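You operate a simulated robot arm through the tools that you are given. There is no shell and no other tool.

Carry out the task below with a simulated two-armed robot. There is one attempt and no reset: what you move stays moved.

JOB
Snap a chalk line along row A of the blue grid.
Fine: turn the winding knob right back, slide the reel to row A, stand the line block in socket A, wind the line tight, press the orange button; one line, two presses at most. Set down upright: line block.
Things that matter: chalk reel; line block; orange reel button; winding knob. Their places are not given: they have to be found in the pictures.

The check looks at the end state, three seconds after you hand in, the way a careful person would. Anything else that was tipped, shoved, dropped, spilled or broken makes it a failure.

ROBOT AND FRAMES
Two 7-joint arms with fingered hands on one trunk that stands fixed in place. Base frame: the origin is at the foot of the trunk, x ahead of it, y to its left, z up; the work surface is at about z = 840. Lengths are in mm, angles in rad, forces in N, time in s.
The left shoulder is at [70, 172, 1576], the right one opposite. Each reaches about 1156 mm from its shoulder. Payload 5 kg a hand.
The tool frame of a hand sits at the grasp point between the pads (the TCP): z along the fingers, y along the line on which they close. The tips reach 43 mm beyond it. The gripper opens to 144 mm; its body begins 50 mm behind the TCP. The gripper is a hand of 5 fingers: y runs from the thumb to the fingers, the wrist lies at [-21, -124, -221] in the tool frame, and closing takes about 1.5 s.
Orientation is told as [roll, pitch, yaw] about the base's x, y, z axes, in that order, counted from this pose: with the fingers straight down and the wrist toward the robot, the tool's x, y and z point along [0, 1, 0], [1, 0, 0] and [0, 0, -1] of the base frame.

CONTROLS
- The arms move only by the tool servo_tool. It takes "left_commands", "right_commands" or both (then of equal length, played together; a hand with none holds still); each is a list of rows, each a list of 7 numbers: the shift along the tool's x, y, z in mm, then the turn, a rotation vector about the tool's x, y, z in degrees, then the finger opening in mm, from 0 to 144. In form: [[tx, ty, tz, ax, ay, az, gripper], ...]. A call has 1 to 20 rows; each row shifts and turns the commanded pose from where the row before left it, along the tool's axes as they then stand. Rows are played at 5 a second. More than 50 mm and 0.15 rad between two rows, or a gripper value outside its range, and nothing of the call is played. A pose out of reach is approached as far as the arm can. The call stops where the force on the tool passes 50 N (or 10 N more than at its start, if that is more) or the arm is blocked; 0.2 s more then pass. The fingers move at their own pace (about 45 mm/s each) and stop on an object; they squeeze with about 23 N. The grip force told is the motor's: it shows also when the fingers shut on nothing. Time passes only in rows, and 0.2 s behind the last, so rows that do not move let the fingers close. It gives the time, the measured TCP pose, the force on the tool (base axes), the opening and the grip force at its end, in the units of the frame above (readings bear some noise), with the torque about the TCP (base axes, N m) and any sound that the robot's microphone picked up.
- Cameras (640 x 400 px; columns grow to the right, rows downward): "scene" is now at [130.2, 7.5, 1791.2]; the picture's right is [0.09, -1.00, 0.00], its down [-0.73, -0.06, -0.68] and it looks along [0.67, 0.06, -0.74] (base axes); focal length 329 px, centre (320, 200). "left" rides on the left gripper at [-86, -109, -168] in its tool frame; the picture's right is [-0.80, -0.28, 0.53], its down [0.54, -0.73, 0.42] and it looks along [0.27, 0.63, 0.73] (tool axes); focal length 275 px, centre (320, 200). "right" rides on the right gripper at [86, -108, -168] in its tool frame; the picture's right is [-0.80, 0.28, -0.53], its down [-0.54, -0.73, 0.42] and it looks along [-0.27, 0.63, 0.73] (tool axes); focal length 275 px, centre (320, 200).
- camera(camera): a new picture of that camera. No time passes.
- move_column(by): slides the trunk up (or, below 0, down) by that many mm; the arms and the scene camera ride with it, the base frame stays. It gives what a move gives, with no picture.
- preshape(shape, hand): the hand has 5 fingers and takes this shape, open, in about a second: jaw (thumb against the fingers, like two jaws); tri (thumb and two fingers); tip (a fingertip pinch); poke (one finger out to press); point (the index stretched); flat (the hand flat); cup (the hand cupped); fist (a fist). The gripper value then closes the fingers along that shape, each until it touches; the sizes above hold for jaw. It gives what a move gives, with no picture.
- head_to(pan, tilt): turns the head with the scene camera to pan (to the left, within 1.501 rad either way) and tilt (down, from -0.506 to 1.204), counted from straight ahead of the robot. It gives what a move gives.
- locate(camera, pixels): for up to 12 pixels [column, row] of the newest picture of that camera ("zoom" is the newest enlarged one), the place [x, y, z] in the base frame of the surface seen there, good to about 2 mm. No time passes.
- inspect(camera, box): a new picture of the part [left, top, right, bottom] of that camera's present view, enlarged. No time passes.
- hand_in(): hands the job in; it is judged then, once.

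Leave the grippers open and the arms clear of the work at the hand-in unless told otherwise.

The tools are called after ">>>" by a JSON object that holds its "name" and its "arguments". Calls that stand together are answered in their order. servo_tool: Moves the arms, as the interface text tells. Its arguments: {"type":"object","properties":{"left_commands":{"type":"array","items":{"type":"array","items":{"type":"number"}}},"right_commands":{"type":"array","items":{"type":"array","items":{"type":"number"}}}},"required":[]} The other tools are called the same way: move_column (by) moves the trunk up or down; preshape (shape, hand) gives the hand a shape; head_to (pan, tilt) turns the head that bears the scene camera; camera (camera) takes a picture; locate (camera, pixels) gives the place of the surface under pixels of a picture; inspect (camera, box) takes an enlarged picture of a part of a camera's view; hand_in () hands the job in.

At the start:

```text
time: 0.0
left_tcp_pos: [416.5, 433.9, 1169.7]
left_orientation: [0.0, 0.0, 0.001]
left_contact_force: [-0.7, -0.4, -0.4]
left_torque: [-0.02, 0.02, 0.0]
left_finger_gap: 143.6
left_finger_force: 0.1
left_shape: jaw
right_tcp_pos: [832.9, 3.6, 1237.4]
right_orientation: [0.0, 0.0, -0.002]
right_contact_force: [-0.1, 0.0, 0.4]
right_torque: [-0.01, 0.04, 0.03]
right_finger_gap: 143.5
right_finger_force: 0.1
right_shape: jaw
trunk travel left (down, up): [-673.0, 267.0]
head pan, tilt (commanded): [0.086, 0.827]
```

scene: 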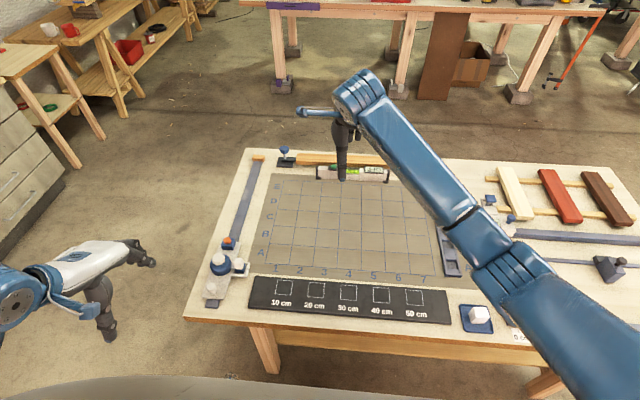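
right: 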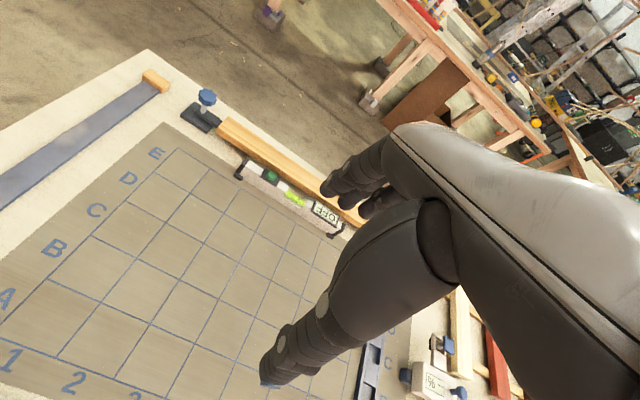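
left: 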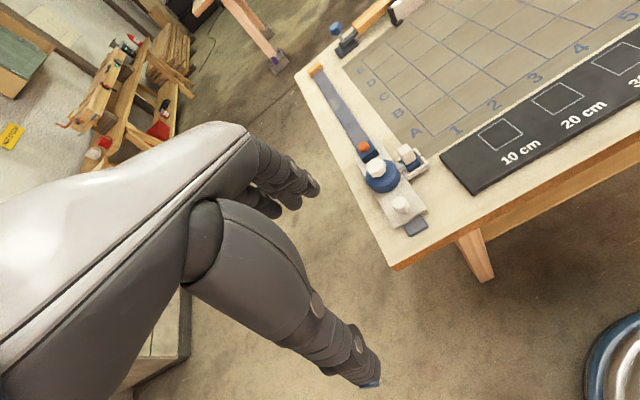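

I see the blue grid on the table, with a rail on its left carrying a blue and grey reel (about pixel 220,265). The right arm blocks part of the view. I'll enlarge the reel area and the right side of the grid.

>>> {"name": "inspect", "arguments": {"camera": "scene", "box": [190, 140, 290, 310]}}

>>> {"name": "inspect", "arguments": {"camera": "scene", "box": [420, 150, 640, 345]}}

>>> {"name": "inspect", "arguments": {"camera": "left", "box": [290, 40, 450, 250]}}

```text
2.35 times, centred on (240, 225) of scene
```

zoom: 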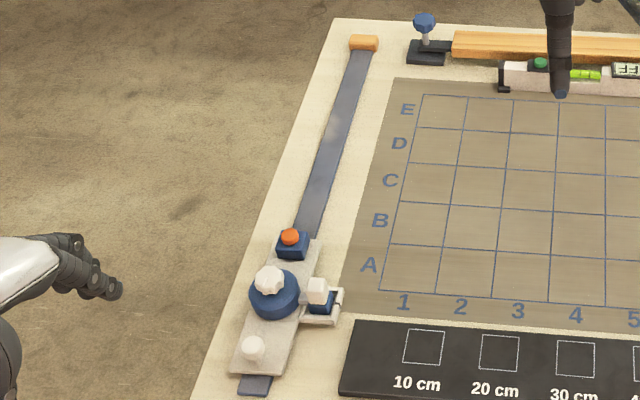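

```text
2.05 times, centred on (530, 248) of scene
```

zoom: 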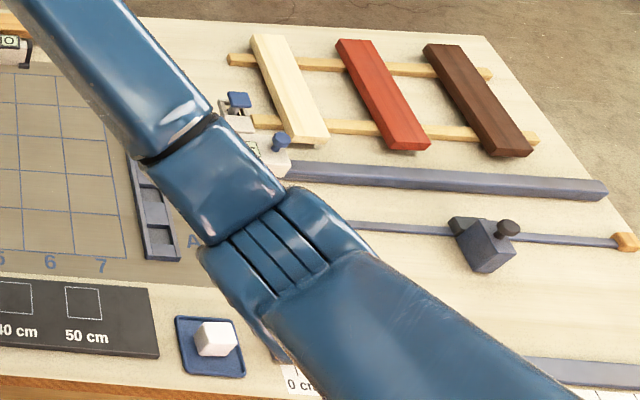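

```text
1.90 times, centred on (370, 145) of left
```

zoom: 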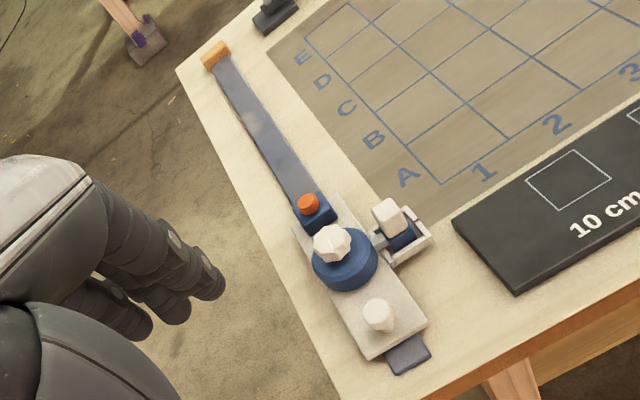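

The reel carriage has an orange button on a blue box, a white winding knob on a blue drum, a white peg, and a white block in a cradle on its right. I'll read positions of these from the zoom of the left camera and then clear the right arm from view.

>>> {"name": "locate", "arguments": {"camera": "zoom", "pixels": [[308, 203], [332, 242], [378, 315], [390, 215], [405, 245], [215, 55], [408, 358], [405, 177], [350, 265], [330, 195], [420, 325], [365, 350]]}}

>>> {"name": "servo_tool", "arguments": {"right_commands": [[-35, -30, 0, 0, 0, 0, 144], [-35, -30, 0, 0, 0, 0, 144], [-35, -30, 0, 0, 0, 0, 144], [-35, -30, 0, 0, 0, 0, 144], [-35, -30, 0, 0, 0, 0, 144], [-35, -30, 0, 0, 0, 0, 144], [-35, -30, 0, 0, 0, 0, 144], [-35, -30, 0, 0, 0, 0, 144], [-35, -30, 0, 0, 0, 0, 144], [-35, -30, 0, 0, 0, 0, 144], [-35, -30, 0, 0, 0, 0, 144], [-35, -30, 0, 0, 0, 0, 144]]}}

```text
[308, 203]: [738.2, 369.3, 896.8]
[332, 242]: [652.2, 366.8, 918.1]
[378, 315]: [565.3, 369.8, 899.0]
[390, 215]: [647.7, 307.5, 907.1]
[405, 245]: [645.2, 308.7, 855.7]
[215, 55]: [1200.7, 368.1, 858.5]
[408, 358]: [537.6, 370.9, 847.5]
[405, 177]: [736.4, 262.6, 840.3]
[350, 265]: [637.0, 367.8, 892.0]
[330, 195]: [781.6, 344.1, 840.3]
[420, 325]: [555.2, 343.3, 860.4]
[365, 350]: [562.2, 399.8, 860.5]
```

```text
time: 2.6
left_tcp_pos: [414.2, 432.9, 1170.2]
left_orientation: [0.0, -0.002, 0.001]
left_contact_force: [-1.4, -0.8, 1.0]
left_torque: [0.01, -0.07, 0.02]
left_finger_gap: 143.3
left_finger_force: 0.1
left_shape: jaw
right_tcp_pos: [470.1, -415.9, 1240.0]
right_orientation: [0.001, -0.004, 0.001]
right_contact_force: [-0.3, -0.6, 0.5]
right_torque: [0.02, -0.02, 0.04]
right_finger_gap: 143.5
right_finger_force: 0.0
right_shape: jaw
trunk travel left (down, up): [-673.0, 267.0]
head pan, tilt (commanded): [0.086, 0.827]
```

The right arm is clear. I'll take new scene and right pictures.

>>> {"name": "camera", "arguments": {"camera": "scene"}}

>>> {"name": "camera", "arguments": {"camera": "right"}}

>>> {"name": "inspect", "arguments": {"camera": "scene", "box": [400, 160, 540, 330]}}

```text
taken
```

scene: 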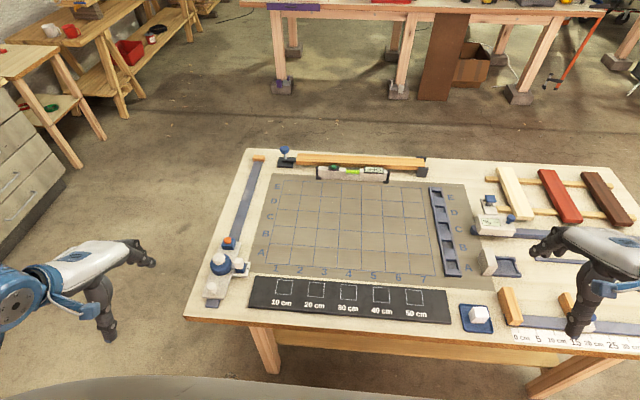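

```text
taken
```

right: 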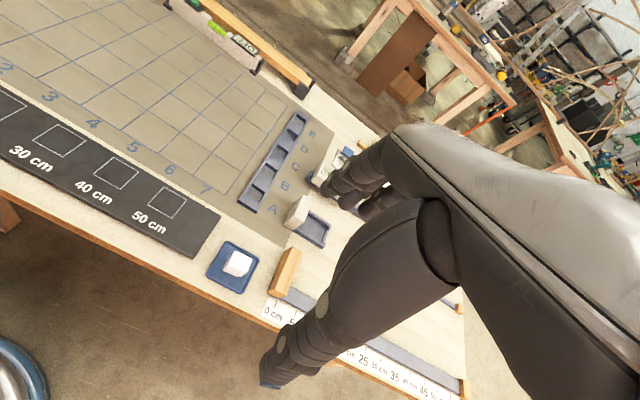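

```text
2.35 times, centred on (470, 245) of scene
```

zoom: 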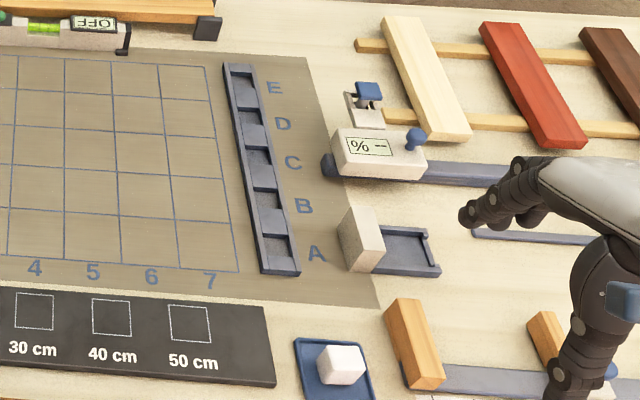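

Five sockets in a dark strip stand at the right edge of the grid with labels A–E. I'll locate the sockets and the grid.

>>> {"name": "locate", "arguments": {"camera": "zoom", "pixels": [[274, 250], [261, 272], [299, 272], [294, 240], [258, 240], [288, 229], [264, 205], [259, 163], [222, 66], [251, 66], [236, 271], [228, 222]]}}

>>> {"name": "inspect", "arguments": {"camera": "scene", "box": [420, 220, 500, 290]}}

>>> {"name": "inspect", "arguments": {"camera": "scene", "box": [195, 220, 275, 310]}}

```text
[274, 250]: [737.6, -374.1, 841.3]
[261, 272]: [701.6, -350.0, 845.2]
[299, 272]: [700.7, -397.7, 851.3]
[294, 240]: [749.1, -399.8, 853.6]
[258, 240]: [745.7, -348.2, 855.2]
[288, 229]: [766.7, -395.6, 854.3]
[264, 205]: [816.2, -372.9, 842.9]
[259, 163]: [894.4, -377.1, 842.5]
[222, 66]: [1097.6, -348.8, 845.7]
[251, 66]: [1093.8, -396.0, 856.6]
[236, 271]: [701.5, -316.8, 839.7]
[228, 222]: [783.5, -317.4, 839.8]
```

```text
5.71 times, centred on (460, 255) of scene
```

zoom: 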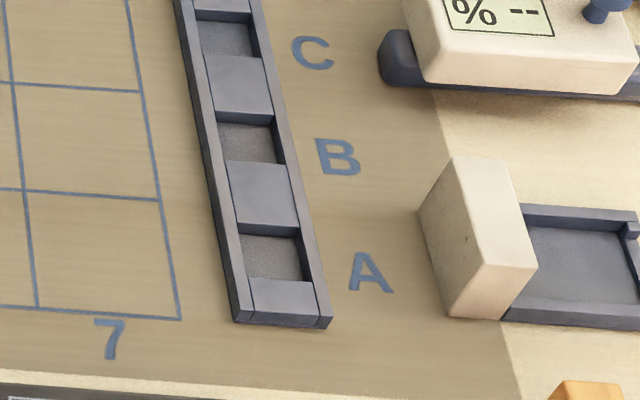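

```text
4.44 times, centred on (235, 265) of scene
```

zoom: 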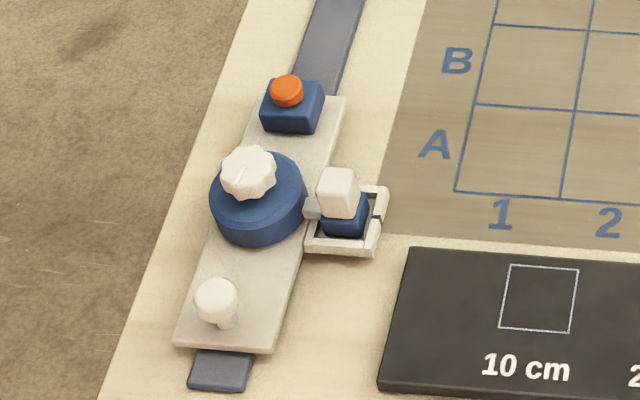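

The reel outlet and block sit at x ≈ 647, while row A runs about x = 701–783 (centre ≈ 742). I'll bring the left hand nearer the reel for a closer look, staying well above it.

>>> {"name": "servo_tool", "arguments": {"left_commands": [[-20, 20, 30, 0, 0, 0, 144], [-20, 20, 30, 0, 0, 0, 144], [-20, 20, 30, 0, 0, 0, 144], [-20, 20, 30, 0, 0, 0, 144]]}}

>>> {"name": "camera", "arguments": {"camera": "left"}}

```text
time: 3.6
left_tcp_pos: [498.2, 354.8, 1049.9]
left_orientation: [0.002, 0.001, -0.001]
left_contact_force: [-0.3, 0.3, -0.9]
left_torque: [-0.01, 0.03, -0.02]
left_finger_gap: 144.0
left_finger_force: 0.1
left_shape: jaw
right_tcp_pos: [473.9, -416.9, 1237.9]
right_orientation: [-0.001, 0.001, 0.001]
right_contact_force: [0.6, -0.3, -0.7]
right_torque: [0.0, 0.03, 0.01]
right_finger_gap: 143.7
right_finger_force: 0.1
right_shape: jaw
trunk travel left (down, up): [-673.0, 267.0]
head pan, tilt (commanded): [0.086, 0.827]
```

```text
taken
```

left: 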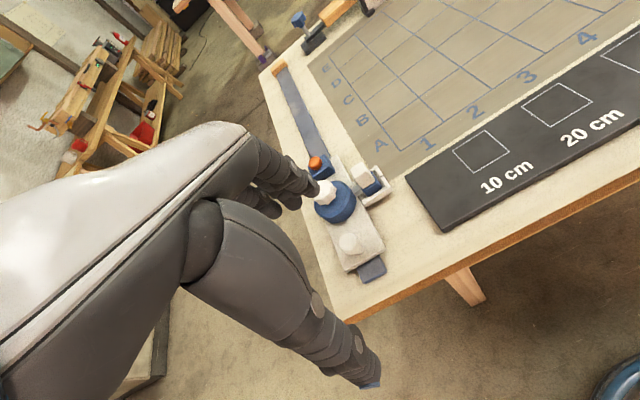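

The reel is at about (335,205) in this picture. I'll enlarge that part.

>>> {"name": "inspect", "arguments": {"camera": "left", "box": [290, 140, 410, 290]}}

```text
2.67 times, centred on (350, 215) of left
```

zoom: 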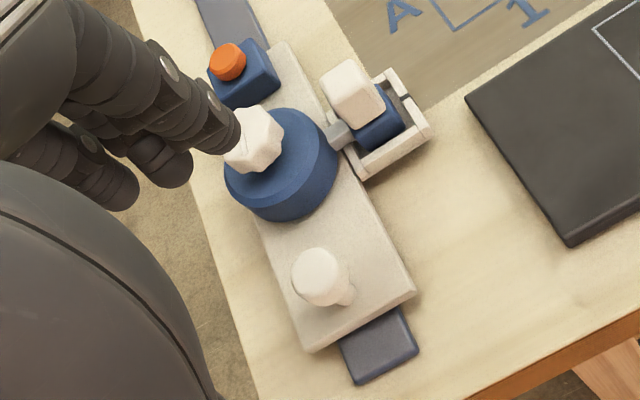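

I can see the block (blue foot, white top) standing in a fenced cradle, with a grey guide from the drum. I'll locate their points.

>>> {"name": "locate", "arguments": {"camera": "zoom", "pixels": [[322, 68], [365, 62], [386, 108], [338, 118], [375, 132], [404, 124], [376, 160], [340, 132], [430, 130], [380, 80], [320, 275], [285, 190]]}}

>>> {"name": "locate", "arguments": {"camera": "left", "pixels": [[328, 190], [333, 195], [315, 163], [322, 170], [350, 243], [345, 268], [360, 170], [374, 182], [382, 193], [388, 178], [333, 160], [340, 225]]}}

```text
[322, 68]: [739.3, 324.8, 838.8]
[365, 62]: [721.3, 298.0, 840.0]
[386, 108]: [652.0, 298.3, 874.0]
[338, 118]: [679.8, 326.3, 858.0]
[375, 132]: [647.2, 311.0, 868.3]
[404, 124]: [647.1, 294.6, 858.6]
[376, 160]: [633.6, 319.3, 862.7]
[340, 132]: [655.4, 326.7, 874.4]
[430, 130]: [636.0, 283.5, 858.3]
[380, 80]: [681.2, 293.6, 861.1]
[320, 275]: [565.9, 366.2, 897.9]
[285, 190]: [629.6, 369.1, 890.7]
```

```text
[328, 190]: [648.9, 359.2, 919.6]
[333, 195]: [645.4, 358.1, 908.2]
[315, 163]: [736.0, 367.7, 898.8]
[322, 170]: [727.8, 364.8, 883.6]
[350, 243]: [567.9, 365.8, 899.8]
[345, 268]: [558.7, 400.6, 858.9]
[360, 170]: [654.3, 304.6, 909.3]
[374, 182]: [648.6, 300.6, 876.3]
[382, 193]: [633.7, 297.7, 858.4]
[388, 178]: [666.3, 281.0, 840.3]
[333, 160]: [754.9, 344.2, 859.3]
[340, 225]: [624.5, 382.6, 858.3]
```

I want exact sizes of the block and knob. I'll enlarge the scene view tightly around them.

>>> {"name": "inspect", "arguments": {"camera": "scene", "box": [205, 245, 255, 280]}}

```text
11.43 times, centred on (230, 262) of scene
```

zoom: 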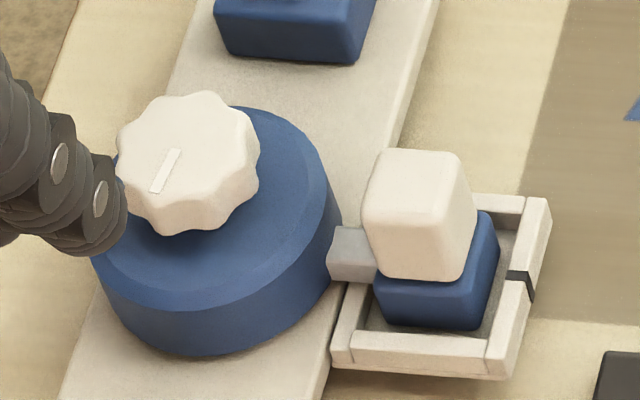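

>>> {"name": "locate", "arguments": {"camera": "zoom", "pixels": [[190, 98], [250, 165], [180, 190], [165, 170], [392, 155], [456, 158], [436, 198], [374, 190], [522, 286], [385, 272], [385, 320], [345, 240]]}}

>>> {"name": "locate", "arguments": {"camera": "zoom", "pixels": [[515, 276], [535, 300], [495, 220], [485, 260], [465, 322], [380, 325], [350, 360], [490, 375], [545, 205], [430, 272], [465, 190], [250, 140]]}}

```text
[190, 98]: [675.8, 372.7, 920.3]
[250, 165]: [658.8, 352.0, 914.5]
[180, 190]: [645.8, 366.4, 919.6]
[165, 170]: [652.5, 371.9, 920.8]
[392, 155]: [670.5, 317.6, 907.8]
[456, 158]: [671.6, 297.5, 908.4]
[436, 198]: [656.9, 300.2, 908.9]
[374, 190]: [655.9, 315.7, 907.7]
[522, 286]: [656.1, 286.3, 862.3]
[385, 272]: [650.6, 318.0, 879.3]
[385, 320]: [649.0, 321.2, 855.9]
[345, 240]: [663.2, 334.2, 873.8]
```

```text
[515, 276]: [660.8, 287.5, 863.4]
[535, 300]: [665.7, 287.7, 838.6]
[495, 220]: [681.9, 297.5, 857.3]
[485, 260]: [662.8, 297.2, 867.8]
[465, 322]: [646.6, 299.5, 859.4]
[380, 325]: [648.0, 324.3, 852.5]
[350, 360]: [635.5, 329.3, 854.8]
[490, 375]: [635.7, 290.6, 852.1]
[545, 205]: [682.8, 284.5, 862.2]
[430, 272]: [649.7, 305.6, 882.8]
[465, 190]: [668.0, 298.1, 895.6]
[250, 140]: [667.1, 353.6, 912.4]
```

Knob centre ≈ (658, 369), top z ≈ 920; block centre ≈ (661, 308), top z ≈ 908; the cradle's black mark is at x ≈ 658. Now I'll look closely at socket A and grid row A.

>>> {"name": "inspect", "arguments": {"camera": "scene", "box": [430, 240, 480, 280]}}

>>> {"name": "inspect", "arguments": {"camera": "scene", "box": [215, 200, 285, 260]}}

```text
10.00 times, centred on (455, 260) of scene
```

zoom: 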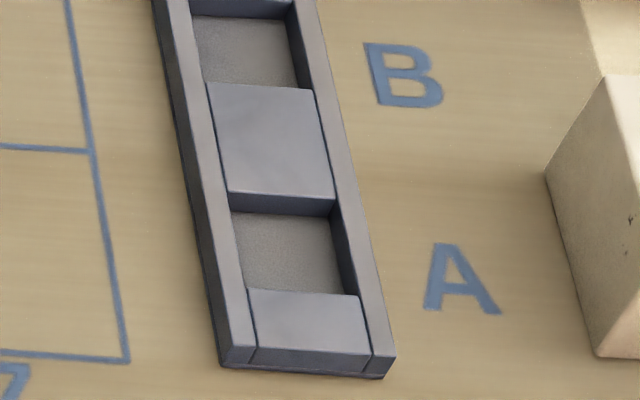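

```text
6.67 times, centred on (250, 230) of scene
```

zoom: 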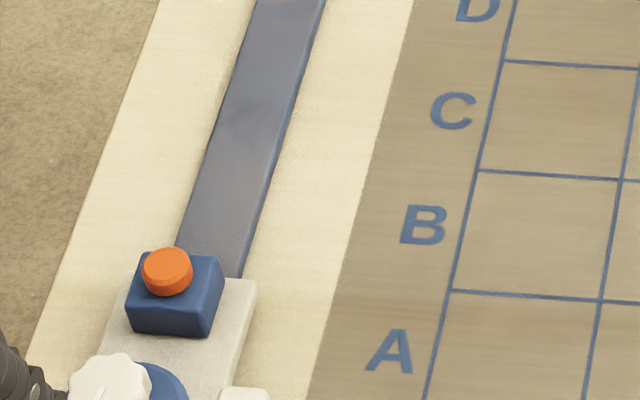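

>>> {"name": "inspect", "arguments": {"camera": "scene", "box": [430, 240, 480, 280]}}

>>> {"name": "locate", "arguments": {"camera": "zoom", "pixels": [[240, 190], [325, 192], [255, 294], [350, 298], [240, 240], [225, 196], [345, 230], [290, 250], [245, 285], [335, 285], [100, 151], [128, 357]]}}

```text
10.00 times, centred on (455, 260) of scene
```

zoom: 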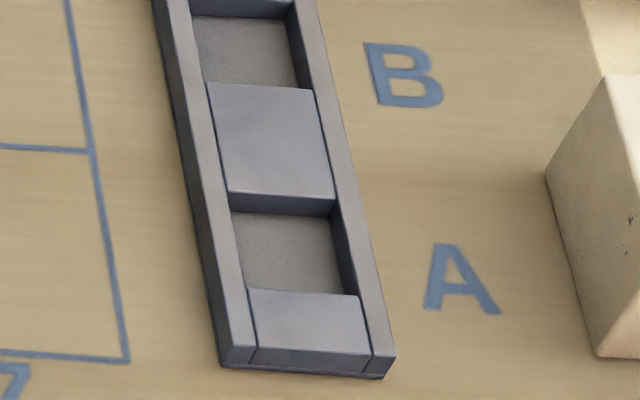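

```text
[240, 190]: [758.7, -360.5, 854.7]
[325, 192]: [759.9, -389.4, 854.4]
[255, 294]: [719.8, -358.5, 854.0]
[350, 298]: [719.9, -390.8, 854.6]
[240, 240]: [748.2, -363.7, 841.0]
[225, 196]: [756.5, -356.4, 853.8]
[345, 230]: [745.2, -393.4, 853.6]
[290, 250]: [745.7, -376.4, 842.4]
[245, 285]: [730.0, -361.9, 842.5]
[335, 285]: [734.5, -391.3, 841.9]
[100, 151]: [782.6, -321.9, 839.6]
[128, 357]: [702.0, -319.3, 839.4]
```

Socket A spans about x 721–757, y −392 to −359, rim z ≈ 854. To grip the small knob (28 mm high above the drum) I want a narrow hand shape; I'll try the "tri" shape on the left hand and look at it.

>>> {"name": "preshape", "arguments": {"hand": "left", "shape": "tri"}}

>>> {"name": "inspect", "arguments": {"camera": "scene", "box": [60, 200, 260, 325]}}

>>> {"name": "camera", "arguments": {"camera": "left"}}

```text
time: 4.5
left_tcp_pos: [496.1, 354.9, 1048.5]
left_orientation: [0.0, 0.0, 0.0]
left_contact_force: [-0.5, -0.1, -0.3]
left_torque: [0.01, 0.0, 0.0]
left_finger_gap: 143.6
left_finger_force: 0.0
left_shape: tri
right_tcp_pos: [471.4, -417.4, 1238.8]
right_orientation: [0.002, -0.002, 0.001]
right_contact_force: [-0.8, 0.8, 0.2]
right_torque: [0.0, -0.01, 0.0]
right_finger_gap: 144.0
right_finger_force: 0.0
right_shape: jaw
trunk travel left (down, up): [-673.0, 267.0]
head pan, tilt (commanded): [0.086, 0.827]
```

```text
3.20 times, centred on (160, 262) of scene
```

zoom: 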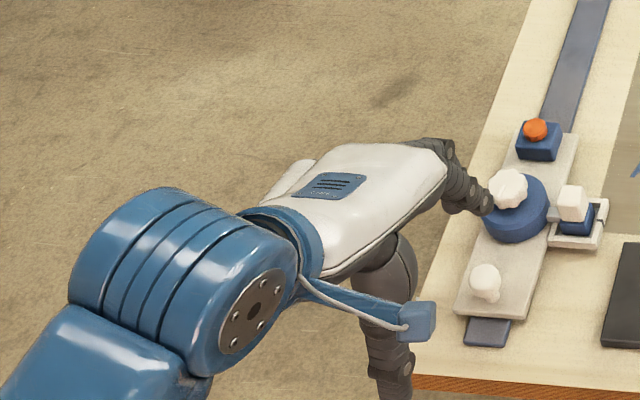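

```text
taken
```

left: 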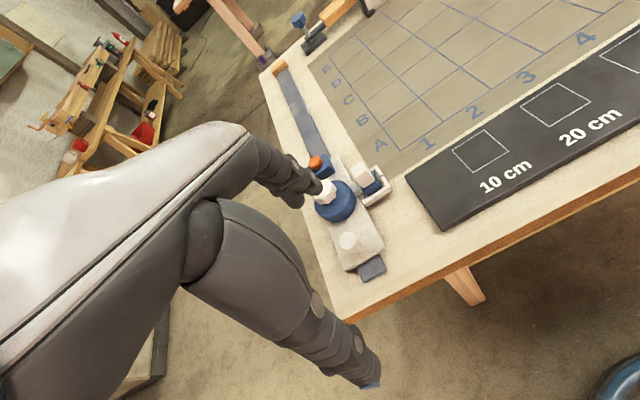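

I'll close the tri shape to about 60 mm here in free air and measure where the fingertips sit with respect to the TCP.

>>> {"name": "servo_tool", "arguments": {"left_commands": [[0, 0, 0, 0, 0, 0, 60], [0, 0, 0, 0, 0, 0, 60], [0, 0, 0, 0, 0, 0, 60], [0, 0, 0, 0, 0, 0, 60], [0, 0, 0, 0, 0, 0, 60], [0, 0, 0, 0, 0, 0, 60], [0, 0, 0, 0, 0, 0, 60]]}}

>>> {"name": "camera", "arguments": {"camera": "left"}}

>>> {"name": "inspect", "arguments": {"camera": "scene", "box": [60, 200, 260, 325]}}

```text
time: 6.1
left_tcp_pos: [496.5, 354.9, 1048.7]
left_orientation: [-0.001, 0.001, 0.0]
left_contact_force: [-0.6, -0.2, 0.2]
left_torque: [0.01, 0.0, 0.01]
left_finger_gap: 60.5
left_finger_force: 0.1
left_shape: tri
right_tcp_pos: [472.7, -417.6, 1237.5]
right_orientation: [0.0, 0.001, 0.001]
right_contact_force: [1.0, -0.2, 0.1]
right_torque: [0.01, 0.0, 0.0]
right_finger_gap: 143.8
right_finger_force: 0.1
right_shape: jaw
trunk travel left (down, up): [-673.0, 267.0]
head pan, tilt (commanded): [0.086, 0.827]
```

```text
taken
```

left: 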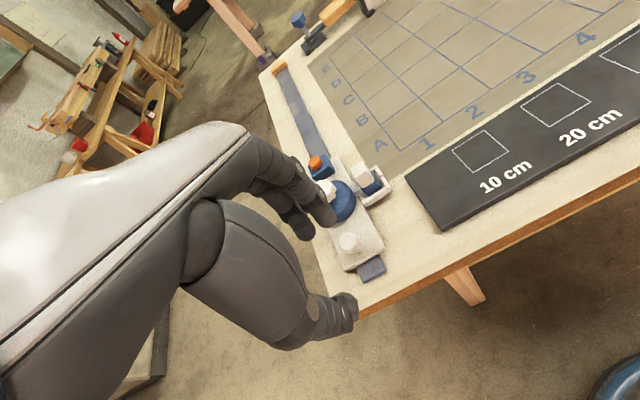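

```text
3.20 times, centred on (160, 262) of scene
```

zoom: 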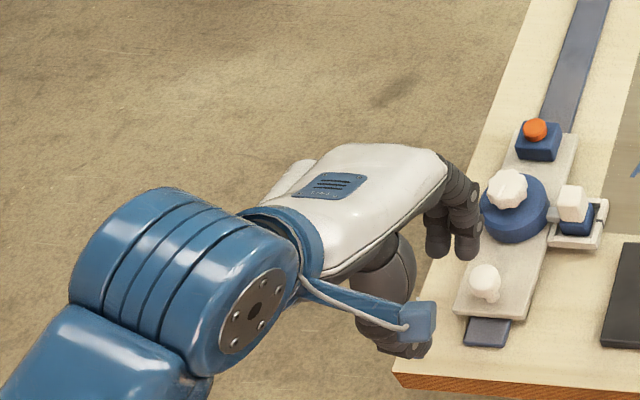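

>>> {"name": "locate", "arguments": {"camera": "left", "pixels": [[330, 222], [325, 200], [305, 236], [298, 220], [347, 297], [350, 325], [335, 315], [318, 210]]}}

>>> {"name": "inspect", "arguments": {"camera": "left", "box": [230, 130, 390, 350]}}

>>> {"name": "inspect", "arguments": {"camera": "scene", "box": [160, 240, 230, 320]}}

```text
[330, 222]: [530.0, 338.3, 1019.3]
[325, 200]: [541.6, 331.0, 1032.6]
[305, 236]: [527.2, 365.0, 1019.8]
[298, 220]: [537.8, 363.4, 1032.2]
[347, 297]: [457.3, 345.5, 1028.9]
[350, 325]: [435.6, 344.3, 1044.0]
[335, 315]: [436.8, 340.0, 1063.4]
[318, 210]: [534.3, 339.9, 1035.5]
```

```text
1.82 times, centred on (310, 240) of left
```

zoom: 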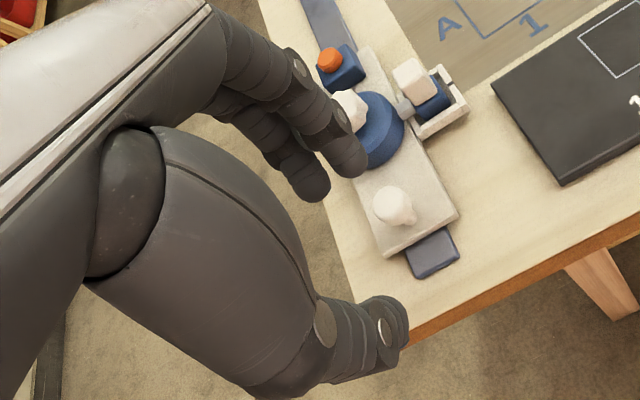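

```text
5.00 times, centred on (195, 280) of scene
```

zoom: 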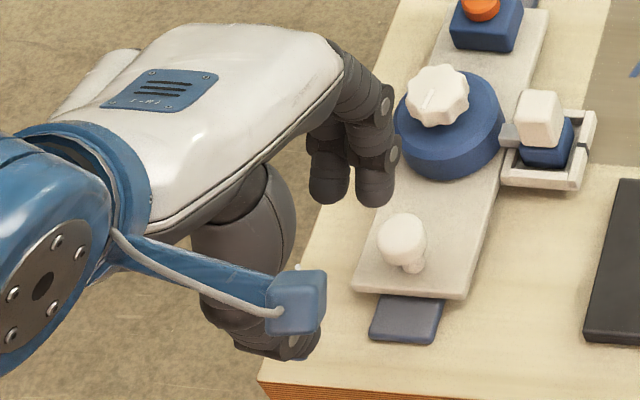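

In tri shape at 60 mm the two fingertips are ±13 mm wide and reach about 33 mm below the TCP — narrow enough for the knob. I'll move above the knob at (658, 369), still at z ≈ 1015, and test turning the wrist to yaw −60° in free air.

>>> {"name": "servo_tool", "arguments": {"left_commands": [[3, 32.5, 6, 0, 0, 0, 60], [3, 32, 6, 0, 0, 0, 60], [3, 32, 6, 0, 0, 0, 60], [3, 32, 6, 0, 0, 0, 60], [2, 32, 6, 0, 0, 0, 60], [0, 0, 0, 0, 0, 7.5, 60], [0, 0, 0, 0, 0, 7.5, 60], [0, 0, 0, 0, 0, 7.5, 60], [0, 0, 0, 0, 0, 7.5, 60], [0, 0, 0, 0, 0, 7.5, 60], [0, 0, 0, 0, 0, 7.5, 60], [0, 0, 0, 0, 0, 7.5, 60], [0, 0, 0, 0, 0, 7.5, 60], [0, 0, 0, 0, 0, 0, 60]]}}

>>> {"name": "camera", "arguments": {"camera": "scene"}}

```text
time: 9.1
left_tcp_pos: [657.0, 367.3, 1019.1]
left_orientation: [-0.002, 0.001, -1.05]
left_contact_force: [-0.2, 0.8, -0.6]
left_torque: [0.0, -0.01, -0.03]
left_finger_gap: 60.4
left_finger_force: 0.0
left_shape: tri
right_tcp_pos: [471.8, -416.3, 1238.5]
right_orientation: [-0.001, 0.001, 0.001]
right_contact_force: [-0.4, 0.3, -0.2]
right_torque: [0.01, 0.0, -0.03]
right_finger_gap: 143.5
right_finger_force: 0.1
right_shape: jaw
trunk travel left (down, up): [-673.0, 267.0]
head pan, tilt (commanded): [0.086, 0.827]
```

```text
taken
```

scene: 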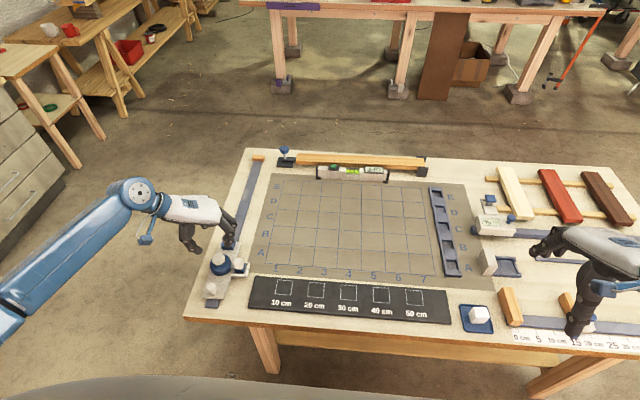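

Yaw −60° is reachable. I'll zoom in on the knob and the hand from the scene camera.

>>> {"name": "inspect", "arguments": {"camera": "scene", "box": [170, 190, 260, 290]}}

>>> {"name": "inspect", "arguments": {"camera": "scene", "box": [203, 242, 253, 282]}}

>>> {"name": "inspect", "arguments": {"camera": "left", "box": [160, 100, 480, 300]}}

```text
4.00 times, centred on (215, 240) of scene
```

zoom: 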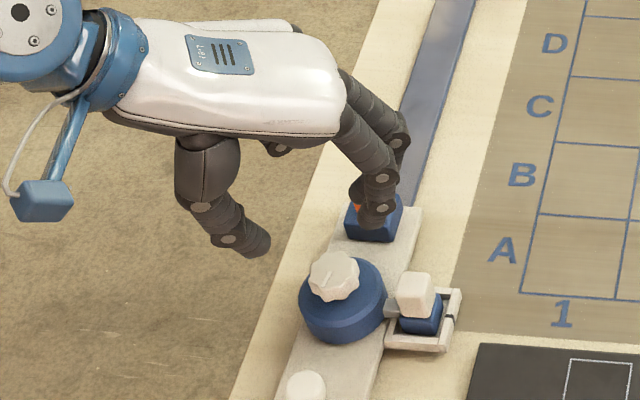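

```text
10.00 times, centred on (228, 262) of scene
```

zoom: 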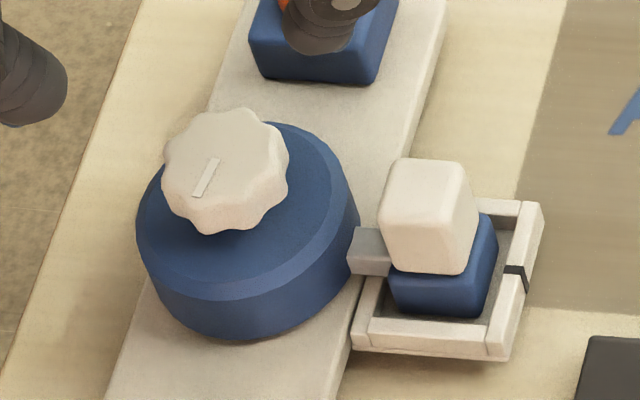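

```text
2.00 times, centred on (320, 200) of left
```

zoom: 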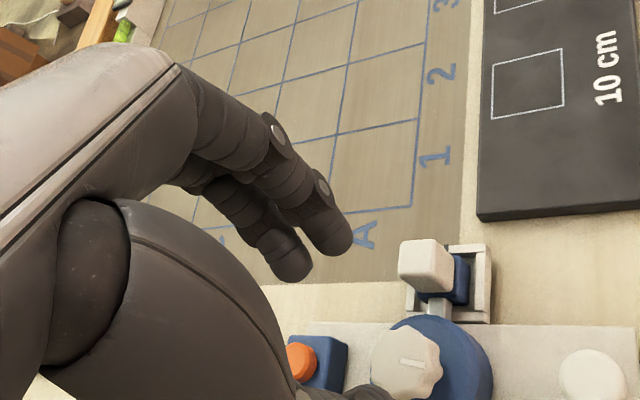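

>>> {"name": "inspect", "arguments": {"camera": "scene", "box": [203, 242, 253, 282]}}

>>> {"name": "locate", "arguments": {"camera": "zoom", "pixels": [[230, 113], [282, 155], [272, 195], [235, 207], [195, 200], [172, 185], [170, 145], [200, 118], [216, 163], [198, 193], [225, 225], [270, 240]]}}

```text
10.00 times, centred on (228, 262) of scene
```

zoom: 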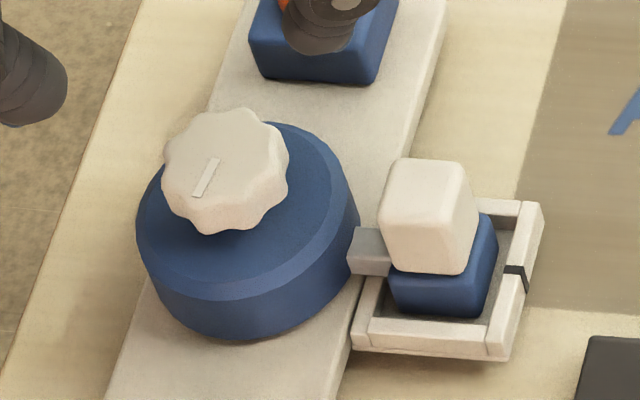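

```text
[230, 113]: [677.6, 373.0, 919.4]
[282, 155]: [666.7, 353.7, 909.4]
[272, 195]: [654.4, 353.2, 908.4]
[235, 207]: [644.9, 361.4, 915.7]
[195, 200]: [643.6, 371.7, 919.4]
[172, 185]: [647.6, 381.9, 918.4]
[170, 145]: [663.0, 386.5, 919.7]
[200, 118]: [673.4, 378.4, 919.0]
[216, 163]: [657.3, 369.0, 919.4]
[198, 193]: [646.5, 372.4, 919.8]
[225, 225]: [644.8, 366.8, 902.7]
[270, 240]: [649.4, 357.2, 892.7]
```

Knob centre ≈ (660, 369.5), radius ≈ 19, z ≈ 898–919; its mark points roughly to −x. I'll test how far the wrist can turn the other way (to yaw +75°) in the air, narrowing the gap to 52.

>>> {"name": "servo_tool", "arguments": {"left_commands": [[0, 0, 0, 0, 0, -7.5, 52], [0, 0, 0, 0, 0, -7.5, 52], [0, 0, 0, 0, 0, -7.5, 52], [0, 0, 0, 0, 0, -7.5, 52], [0, 0, 0, 0, 0, -7.5, 52], [0, 0, 0, 0, 0, -7.5, 52], [0, 0, 0, 0, 0, -7.5, 52], [0, 0, 0, 0, 0, -7.5, 52], [0, 0, 0, 0, 0, -7.5, 52], [0, 0, 0, 0, 0, -7.5, 52], [0, 0, 0, 0, 0, -7.5, 52], [0, 0, 0, 0, 0, -7.5, 52], [0, 0, 0, 0, 0, -7.5, 52], [0, 0, 0, 0, 0, -7.5, 52], [0, 0, 0, 0, 0, -7.5, 52], [0, 0, 0, 0, 0, -7.5, 52], [0, 0, 0, 0, 0, -7.5, 52], [0, 0, 0, 0, 0, -7.5, 52], [0, 0, 0, 0, 0, 0, 52]]}}

>>> {"name": "inspect", "arguments": {"camera": "scene", "box": [170, 190, 290, 290]}}

```text
time: 13.1
left_tcp_pos: [656.5, 368.4, 1020.3]
left_orientation: [0.0, 0.0, 1.313]
left_contact_force: [0.6, 0.3, -0.7]
left_torque: [0.01, -0.06, -0.02]
left_finger_gap: 52.4
left_finger_force: 0.1
left_shape: tri
right_tcp_pos: [471.6, -415.4, 1238.9]
right_orientation: [0.002, 0.0, 0.0]
right_contact_force: [0.2, 0.0, -0.9]
right_torque: [0.0, 0.0, 0.03]
right_finger_gap: 143.7
right_finger_force: 0.0
right_shape: jaw
trunk travel left (down, up): [-673.0, 267.0]
head pan, tilt (commanded): [0.086, 0.827]
```

```text
4.00 times, centred on (230, 240) of scene
```

zoom: 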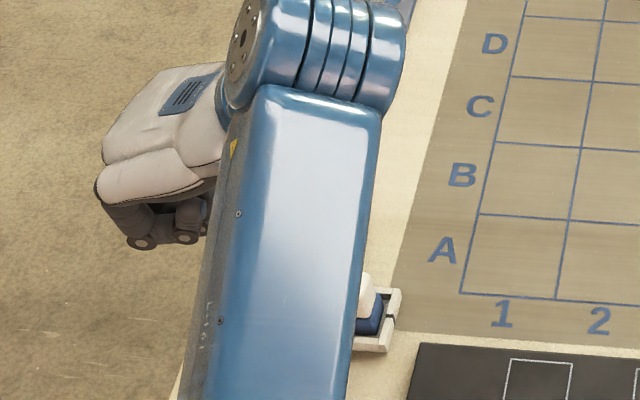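

The wrist reaches yaw +75° too. I'll turn back to yaw −35° for a counter-clockwise ("back") stroke, centre on the knob and come down to TCP z ≈ 940 with a 52 mm gap.

>>> {"name": "servo_tool", "arguments": {"left_commands": [[0, 0, 0, 0, 0, 7.5, 52], [0, 0, 0, 0, 0, 7.5, 52], [0, 0, 0, 0, 0, 7.5, 52], [0, 0, 0, 0, 0, 7.5, 52], [0, 0, 0, 0, 0, 7.5, 52], [0, 0, 0, 0, 0, 7.5, 52], [0, 0, 0, 0, 0, 7.5, 52], [0, 0, 0, 0, 0, 7.5, 52], [0, 0, 0, 0, 0, 7.5, 52], [0, 0, 0, 0, 0, 7.5, 52], [0, 0, 0, 0, 0, 7.5, 52], [0, 0, 0, 0, 0, 7.5, 52], [0, 0, 0, 0, 0, 7.5, 52], [0, 0, 0, 0, 0, 7.5, 52], [0, 0, 0, 0, 0, 5, 52], [3, 1.5, 0, 0, 0, 0, 52], [0, 0, 30, 0, 0, 0, 52], [0, 0, 30, 0, 0, 0, 52], [0, 0, 10, 0, 0, 0, 52], [0, 0, 10, 0, 0, 0, 52]]}}

>>> {"name": "inspect", "arguments": {"camera": "scene", "box": [180, 210, 260, 290]}}

>>> {"name": "camera", "arguments": {"camera": "left"}}

```text
time: 17.3
left_tcp_pos: [660.3, 368.0, 939.2]
left_orientation: [0.0, 0.0, -0.611]
left_contact_force: [0.6, 0.4, -0.4]
left_torque: [-0.01, -0.01, -0.02]
left_finger_gap: 52.3
left_finger_force: 0.1
left_shape: tri
right_tcp_pos: [472.3, -417.2, 1238.2]
right_orientation: [0.002, 0.0, 0.0]
right_contact_force: [0.8, -0.4, -0.5]
right_torque: [0.0, 0.01, 0.02]
right_finger_gap: 143.8
right_finger_force: 0.1
right_shape: jaw
trunk travel left (down, up): [-673.0, 267.0]
head pan, tilt (commanded): [0.086, 0.827]
```

```text
5.00 times, centred on (220, 250) of scene
```

zoom: 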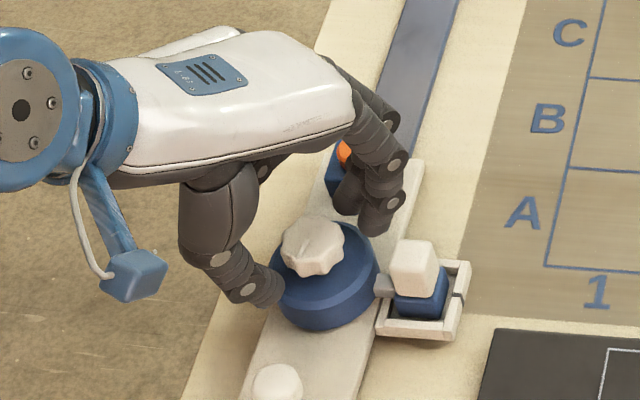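

```text
taken
```

left: 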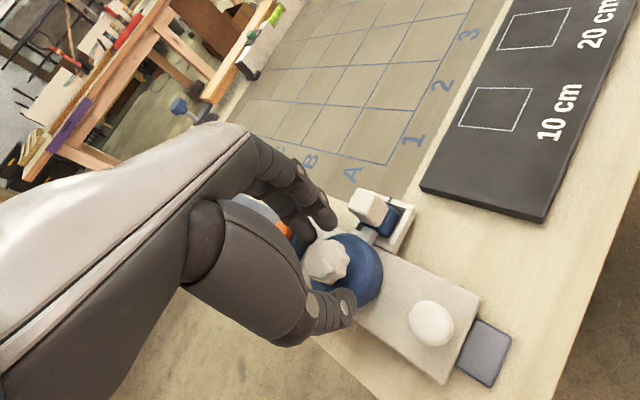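

The thumb and two fingers are around the knob. I'll zoom on the left camera to check heights and clearances.

>>> {"name": "inspect", "arguments": {"camera": "left", "box": [260, 170, 420, 350]}}

>>> {"name": "locate", "arguments": {"camera": "left", "pixels": [[325, 222], [328, 210], [345, 300], [340, 318], [300, 240], [330, 262], [308, 230]]}}

```text
2.22 times, centred on (340, 260) of left
```

zoom: 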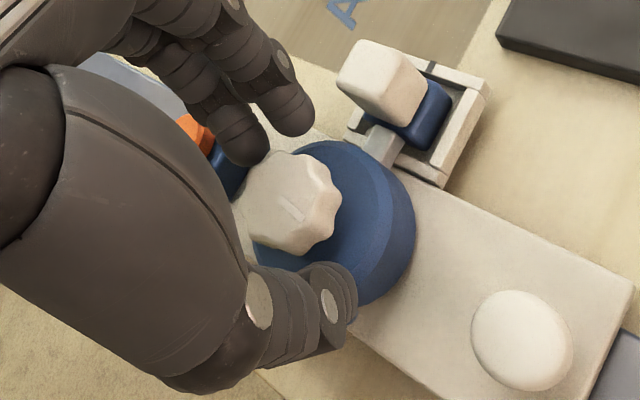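

```text
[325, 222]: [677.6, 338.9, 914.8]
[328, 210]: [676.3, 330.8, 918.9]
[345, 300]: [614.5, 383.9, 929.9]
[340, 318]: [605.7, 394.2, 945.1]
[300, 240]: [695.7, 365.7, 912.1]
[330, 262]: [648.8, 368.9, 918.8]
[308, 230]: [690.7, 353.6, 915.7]
```

Tips are at about z 906, clear of the block. I'll lower 6 mm more and close on the knob.

>>> {"name": "servo_tool", "arguments": {"left_commands": [[0, 0, 6, 0, 0, 0, 52], [0, 0, 0, 0, 0, 0, 20], [0, 0, 0, 0, 0, 0, 20], [0, 0, 0, 0, 0, 0, 20], [0, 0, 0, 0, 0, 0, 20], [0, 0, 0, 0, 0, 0, 20], [0, 0, 0, 0, 0, 0, 20]]}}

>>> {"name": "inspect", "arguments": {"camera": "left", "box": [260, 170, 420, 350]}}

>>> {"name": "inspect", "arguments": {"camera": "scene", "box": [180, 210, 260, 290]}}

```text
time: 18.9
left_tcp_pos: [660.0, 370.0, 936.6]
left_orientation: [0.002, -0.001, -0.612]
left_contact_force: [0.7, 5.0, 19.1]
left_torque: [-0.18, -0.36, 0.13]
left_finger_gap: 31.1
left_finger_force: 23.0
left_shape: tri
right_tcp_pos: [471.1, -416.7, 1237.2]
right_orientation: [0.0, -0.003, 0.001]
right_contact_force: [-0.8, 0.6, -0.4]
right_torque: [0.01, -0.01, 0.0]
right_finger_gap: 143.9
right_finger_force: 0.0
right_shape: jaw
trunk travel left (down, up): [-673.0, 267.0]
head pan, tilt (commanded): [0.086, 0.827]
```

```text
2.22 times, centred on (340, 260) of left
```

zoom: 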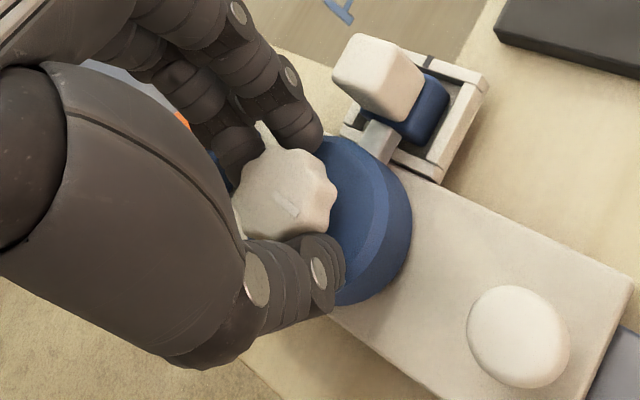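

```text
5.00 times, centred on (220, 250) of scene
```

zoom: 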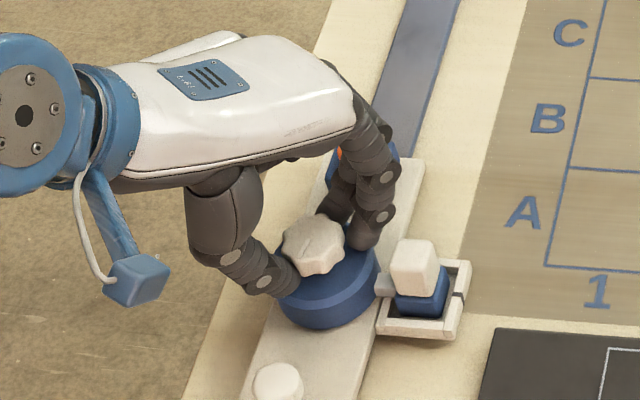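

The fingers hold the knob (gap 31, grip 23 N), but there's 19 N upward — tips pressing on the drum. I'll raise 3 mm and read again.

>>> {"name": "servo_tool", "arguments": {"left_commands": [[0, 0, -3.5, 0, 0, 0, 20], [0, 0, 0, 0, 0, 0, 20]]}}

```text
time: 19.5
left_tcp_pos: [660.3, 369.9, 935.6]
left_orientation: [0.001, 0.001, -0.611]
left_contact_force: [3.2, 5.0, 3.0]
left_torque: [-0.22, -0.56, 0.2]
left_finger_gap: 30.4
left_finger_force: 22.9
left_shape: tri
right_tcp_pos: [471.6, -416.0, 1237.7]
right_orientation: [0.0, -0.001, -0.001]
right_contact_force: [0.1, 0.6, 0.9]
right_torque: [0.01, -0.03, 0.0]
right_finger_gap: 143.8
right_finger_force: 0.1
right_shape: jaw
trunk travel left (down, up): [-673.0, 267.0]
head pan, tilt (commanded): [0.086, 0.827]
```

Force is now 3 N up. I'll turn counter-clockwise 20° and read the torque and any sound.

>>> {"name": "servo_tool", "arguments": {"left_commands": [[0, 0, 0, 0, 0, -4, 20], [0, 0, 0, 0, 0, -4, 20], [0, 0, 0, 0, 0, -4, 20], [0, 0, 0, 0, 0, -4, 20], [0, 0, 0, 0, 0, -4, 20], [0, 0, 0, 0, 0, 0, 20]]}}

>>> {"name": "inspect", "arguments": {"camera": "left", "box": [260, 170, 420, 350]}}

>>> {"name": "inspect", "arguments": {"camera": "scene", "box": [203, 242, 253, 282]}}

```text
time: 20.9
left_tcp_pos: [660.2, 368.5, 936.0]
left_orientation: [-0.002, 0.003, -0.262]
left_contact_force: [-1.4, -0.9, -4.8]
left_torque: [-0.06, -0.04, 0.0]
left_finger_gap: 29.4
left_finger_force: 23.1
left_shape: tri
right_tcp_pos: [472.9, -415.5, 1238.3]
right_orientation: [-0.001, 0.001, -0.001]
right_contact_force: [-0.1, -0.5, 0.5]
right_torque: [-0.02, 0.0, 0.06]
right_finger_gap: 143.9
right_finger_force: 0.0
right_shape: jaw
trunk travel left (down, up): [-673.0, 267.0]
head pan, tilt (commanded): [0.086, 0.827]
```

```text
2.22 times, centred on (340, 260) of left
```

zoom: 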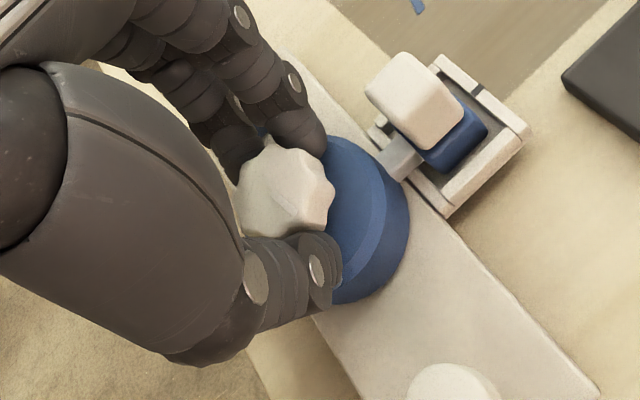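

```text
10.00 times, centred on (228, 262) of scene
```

zoom: 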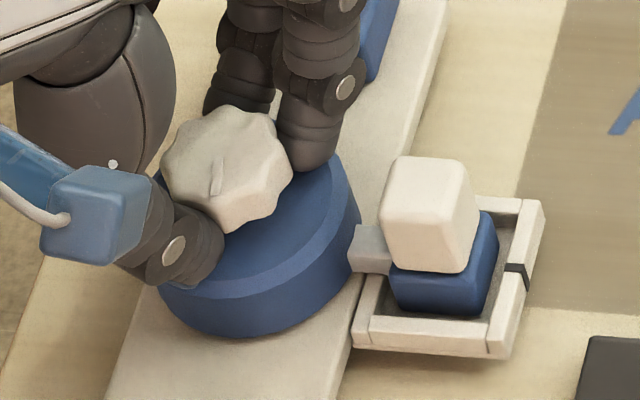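

The mark turned with my hand and torque is near zero. I continue counter-clockwise 42°.

>>> {"name": "servo_tool", "arguments": {"left_commands": [[0, 0, 0, 0, 0, -6, 20], [0, 0, 0, 0, 0, -6, 20], [0, 0, 0, 0, 0, -6, 20], [0, 0, 0, 0, 0, -6, 20], [0, 0, 0, 0, 0, -6, 20], [0, 0, 0, 0, 0, -6, 20], [0, 0, 0, 0, 0, -6, 20]]}}

>>> {"name": "inspect", "arguments": {"camera": "left", "box": [260, 170, 420, 350]}}

```text
time: 22.5
left_tcp_pos: [660.2, 367.6, 936.3]
left_orientation: [0.0, 0.0, 0.472]
left_contact_force: [-1.2, -4.0, -8.2]
left_torque: [-0.09, -0.1, -0.03]
left_finger_gap: 29.0
left_finger_force: 23.0
left_shape: tri
right_tcp_pos: [473.3, -417.9, 1237.9]
right_orientation: [0.0, 0.001, -0.002]
right_contact_force: [0.3, -0.4, -0.4]
right_torque: [0.03, 0.01, -0.03]
right_finger_gap: 143.6
right_finger_force: 0.0
right_shape: jaw
trunk travel left (down, up): [-673.0, 267.0]
head pan, tilt (commanded): [0.086, 0.827]
```

```text
2.22 times, centred on (340, 260) of left
```

zoom: 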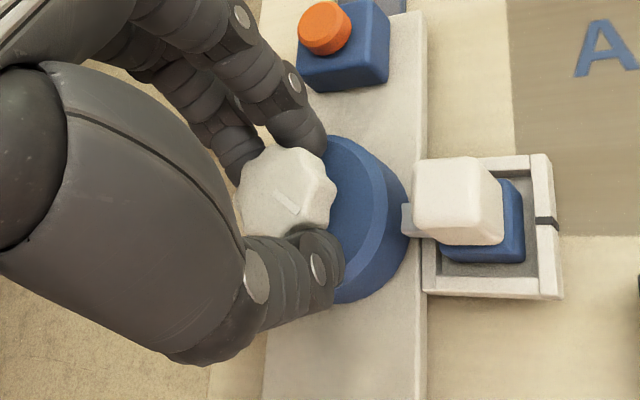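

Still no resistance. Continue 48° to yaw +75°.

>>> {"name": "servo_tool", "arguments": {"left_commands": [[0, 0, 0, 0, 0, -6, 20], [0, 0, 0, 0, 0, -6, 20], [0, 0, 0, 0, 0, -6, 20], [0, 0, 0, 0, 0, -6, 20], [0, 0, 0, 0, 0, -6, 20], [0, 0, 0, 0, 0, -6, 20], [0, 0, 0, 0, 0, -6, 20], [0, 0, 0, 0, 0, -6, 20]]}}

>>> {"name": "inspect", "arguments": {"camera": "left", "box": [260, 170, 420, 350]}}

```text
time: 24.5
left_tcp_pos: [646.0, 421.4, 930.1]
left_orientation: [0.039, -0.049, 1.321]
left_contact_force: [0.8, 1.0, -0.5]
left_torque: [-0.07, 0.09, -0.02]
left_finger_gap: 25.0
left_finger_force: 23.5
left_shape: tri
right_tcp_pos: [476.5, -408.9, 1239.4]
right_orientation: [-0.005, 0.0, 0.004]
right_contact_force: [0.5, 1.4, 1.2]
right_torque: [-0.08, 0.12, 0.04]
right_finger_gap: 143.8
right_finger_force: 0.1
right_shape: jaw
trunk travel left (down, up): [-673.0, 267.0]
head pan, tilt (commanded): [0.086, 0.827]
stopped in row 8 (left hand): the arm was blocked; the commanded pose is now the measured one
```

```text
2.22 times, centred on (340, 260) of left
```

zoom: 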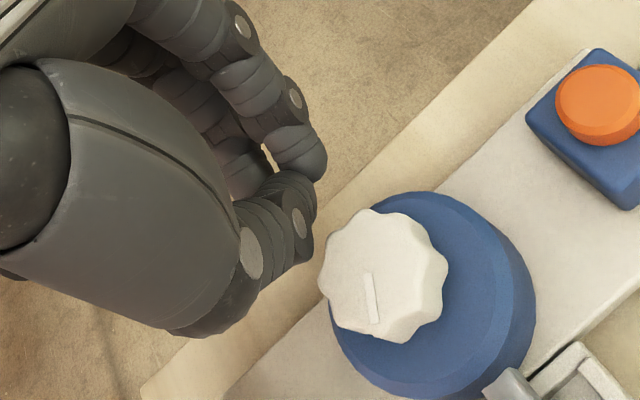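

The arm was blocked near yaw +75° and the hand slipped off toward +y. I'll check the scene before moving again.

>>> {"name": "camera", "arguments": {"camera": "scene"}}

>>> {"name": "inspect", "arguments": {"camera": "scene", "box": [170, 200, 270, 310]}}

```text
taken
```

scene: 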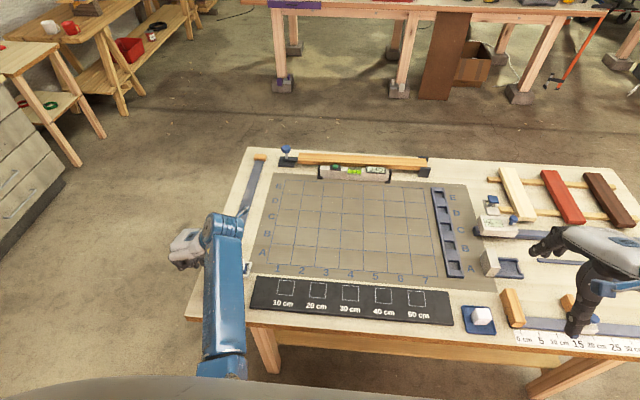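

```text
3.64 times, centred on (220, 255) of scene
```

zoom: 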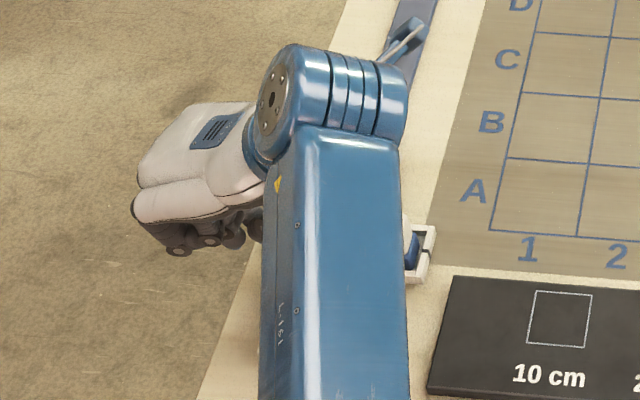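

The hand is beside the drum, off the knob. I'll lift straight up 90 mm and look again.

>>> {"name": "servo_tool", "arguments": {"left_commands": [[0, 0, -30, 0, 0, 0, 25], [0, 0, -30, 0, 0, 0, 25], [0, 0, -30, 0, 0, 0, 40], [0, 0, 0, 0, 0, 0, 40]]}}

>>> {"name": "camera", "arguments": {"camera": "left"}}

>>> {"name": "camera", "arguments": {"camera": "scene"}}

```text
time: 25.7
left_tcp_pos: [630.4, 479.2, 1030.4]
left_orientation: [0.08, -0.149, 1.338]
left_contact_force: [0.2, -0.1, -1.2]
left_torque: [-0.03, 0.01, -0.02]
left_finger_gap: 39.9
left_finger_force: 0.0
left_shape: tri
right_tcp_pos: [473.3, -414.2, 1238.3]
right_orientation: [-0.001, 0.001, 0.004]
right_contact_force: [0.0, -0.3, -0.1]
right_torque: [0.0, 0.01, 0.0]
right_finger_gap: 143.8
right_finger_force: 0.0
right_shape: jaw
trunk travel left (down, up): [-673.0, 267.0]
head pan, tilt (commanded): [0.086, 0.827]
stopped in row 4 (left hand): the arm was blocked; the commanded pose is now the measured one
```

```text
taken
```

left: 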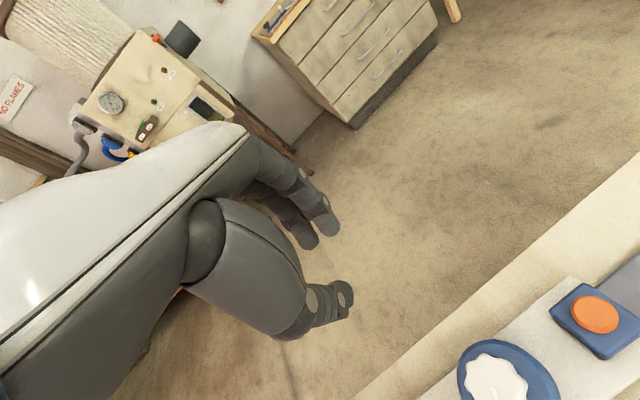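

```text
taken
```

scene: 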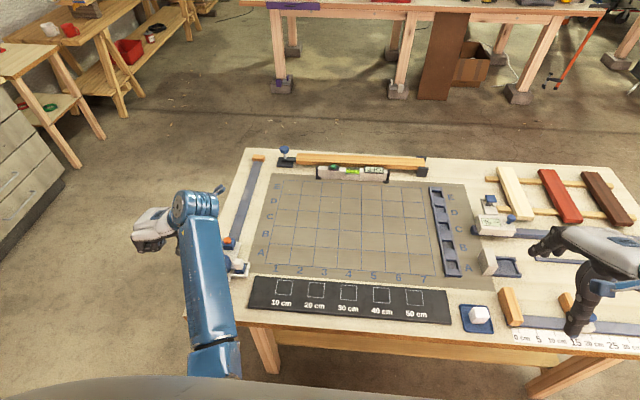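

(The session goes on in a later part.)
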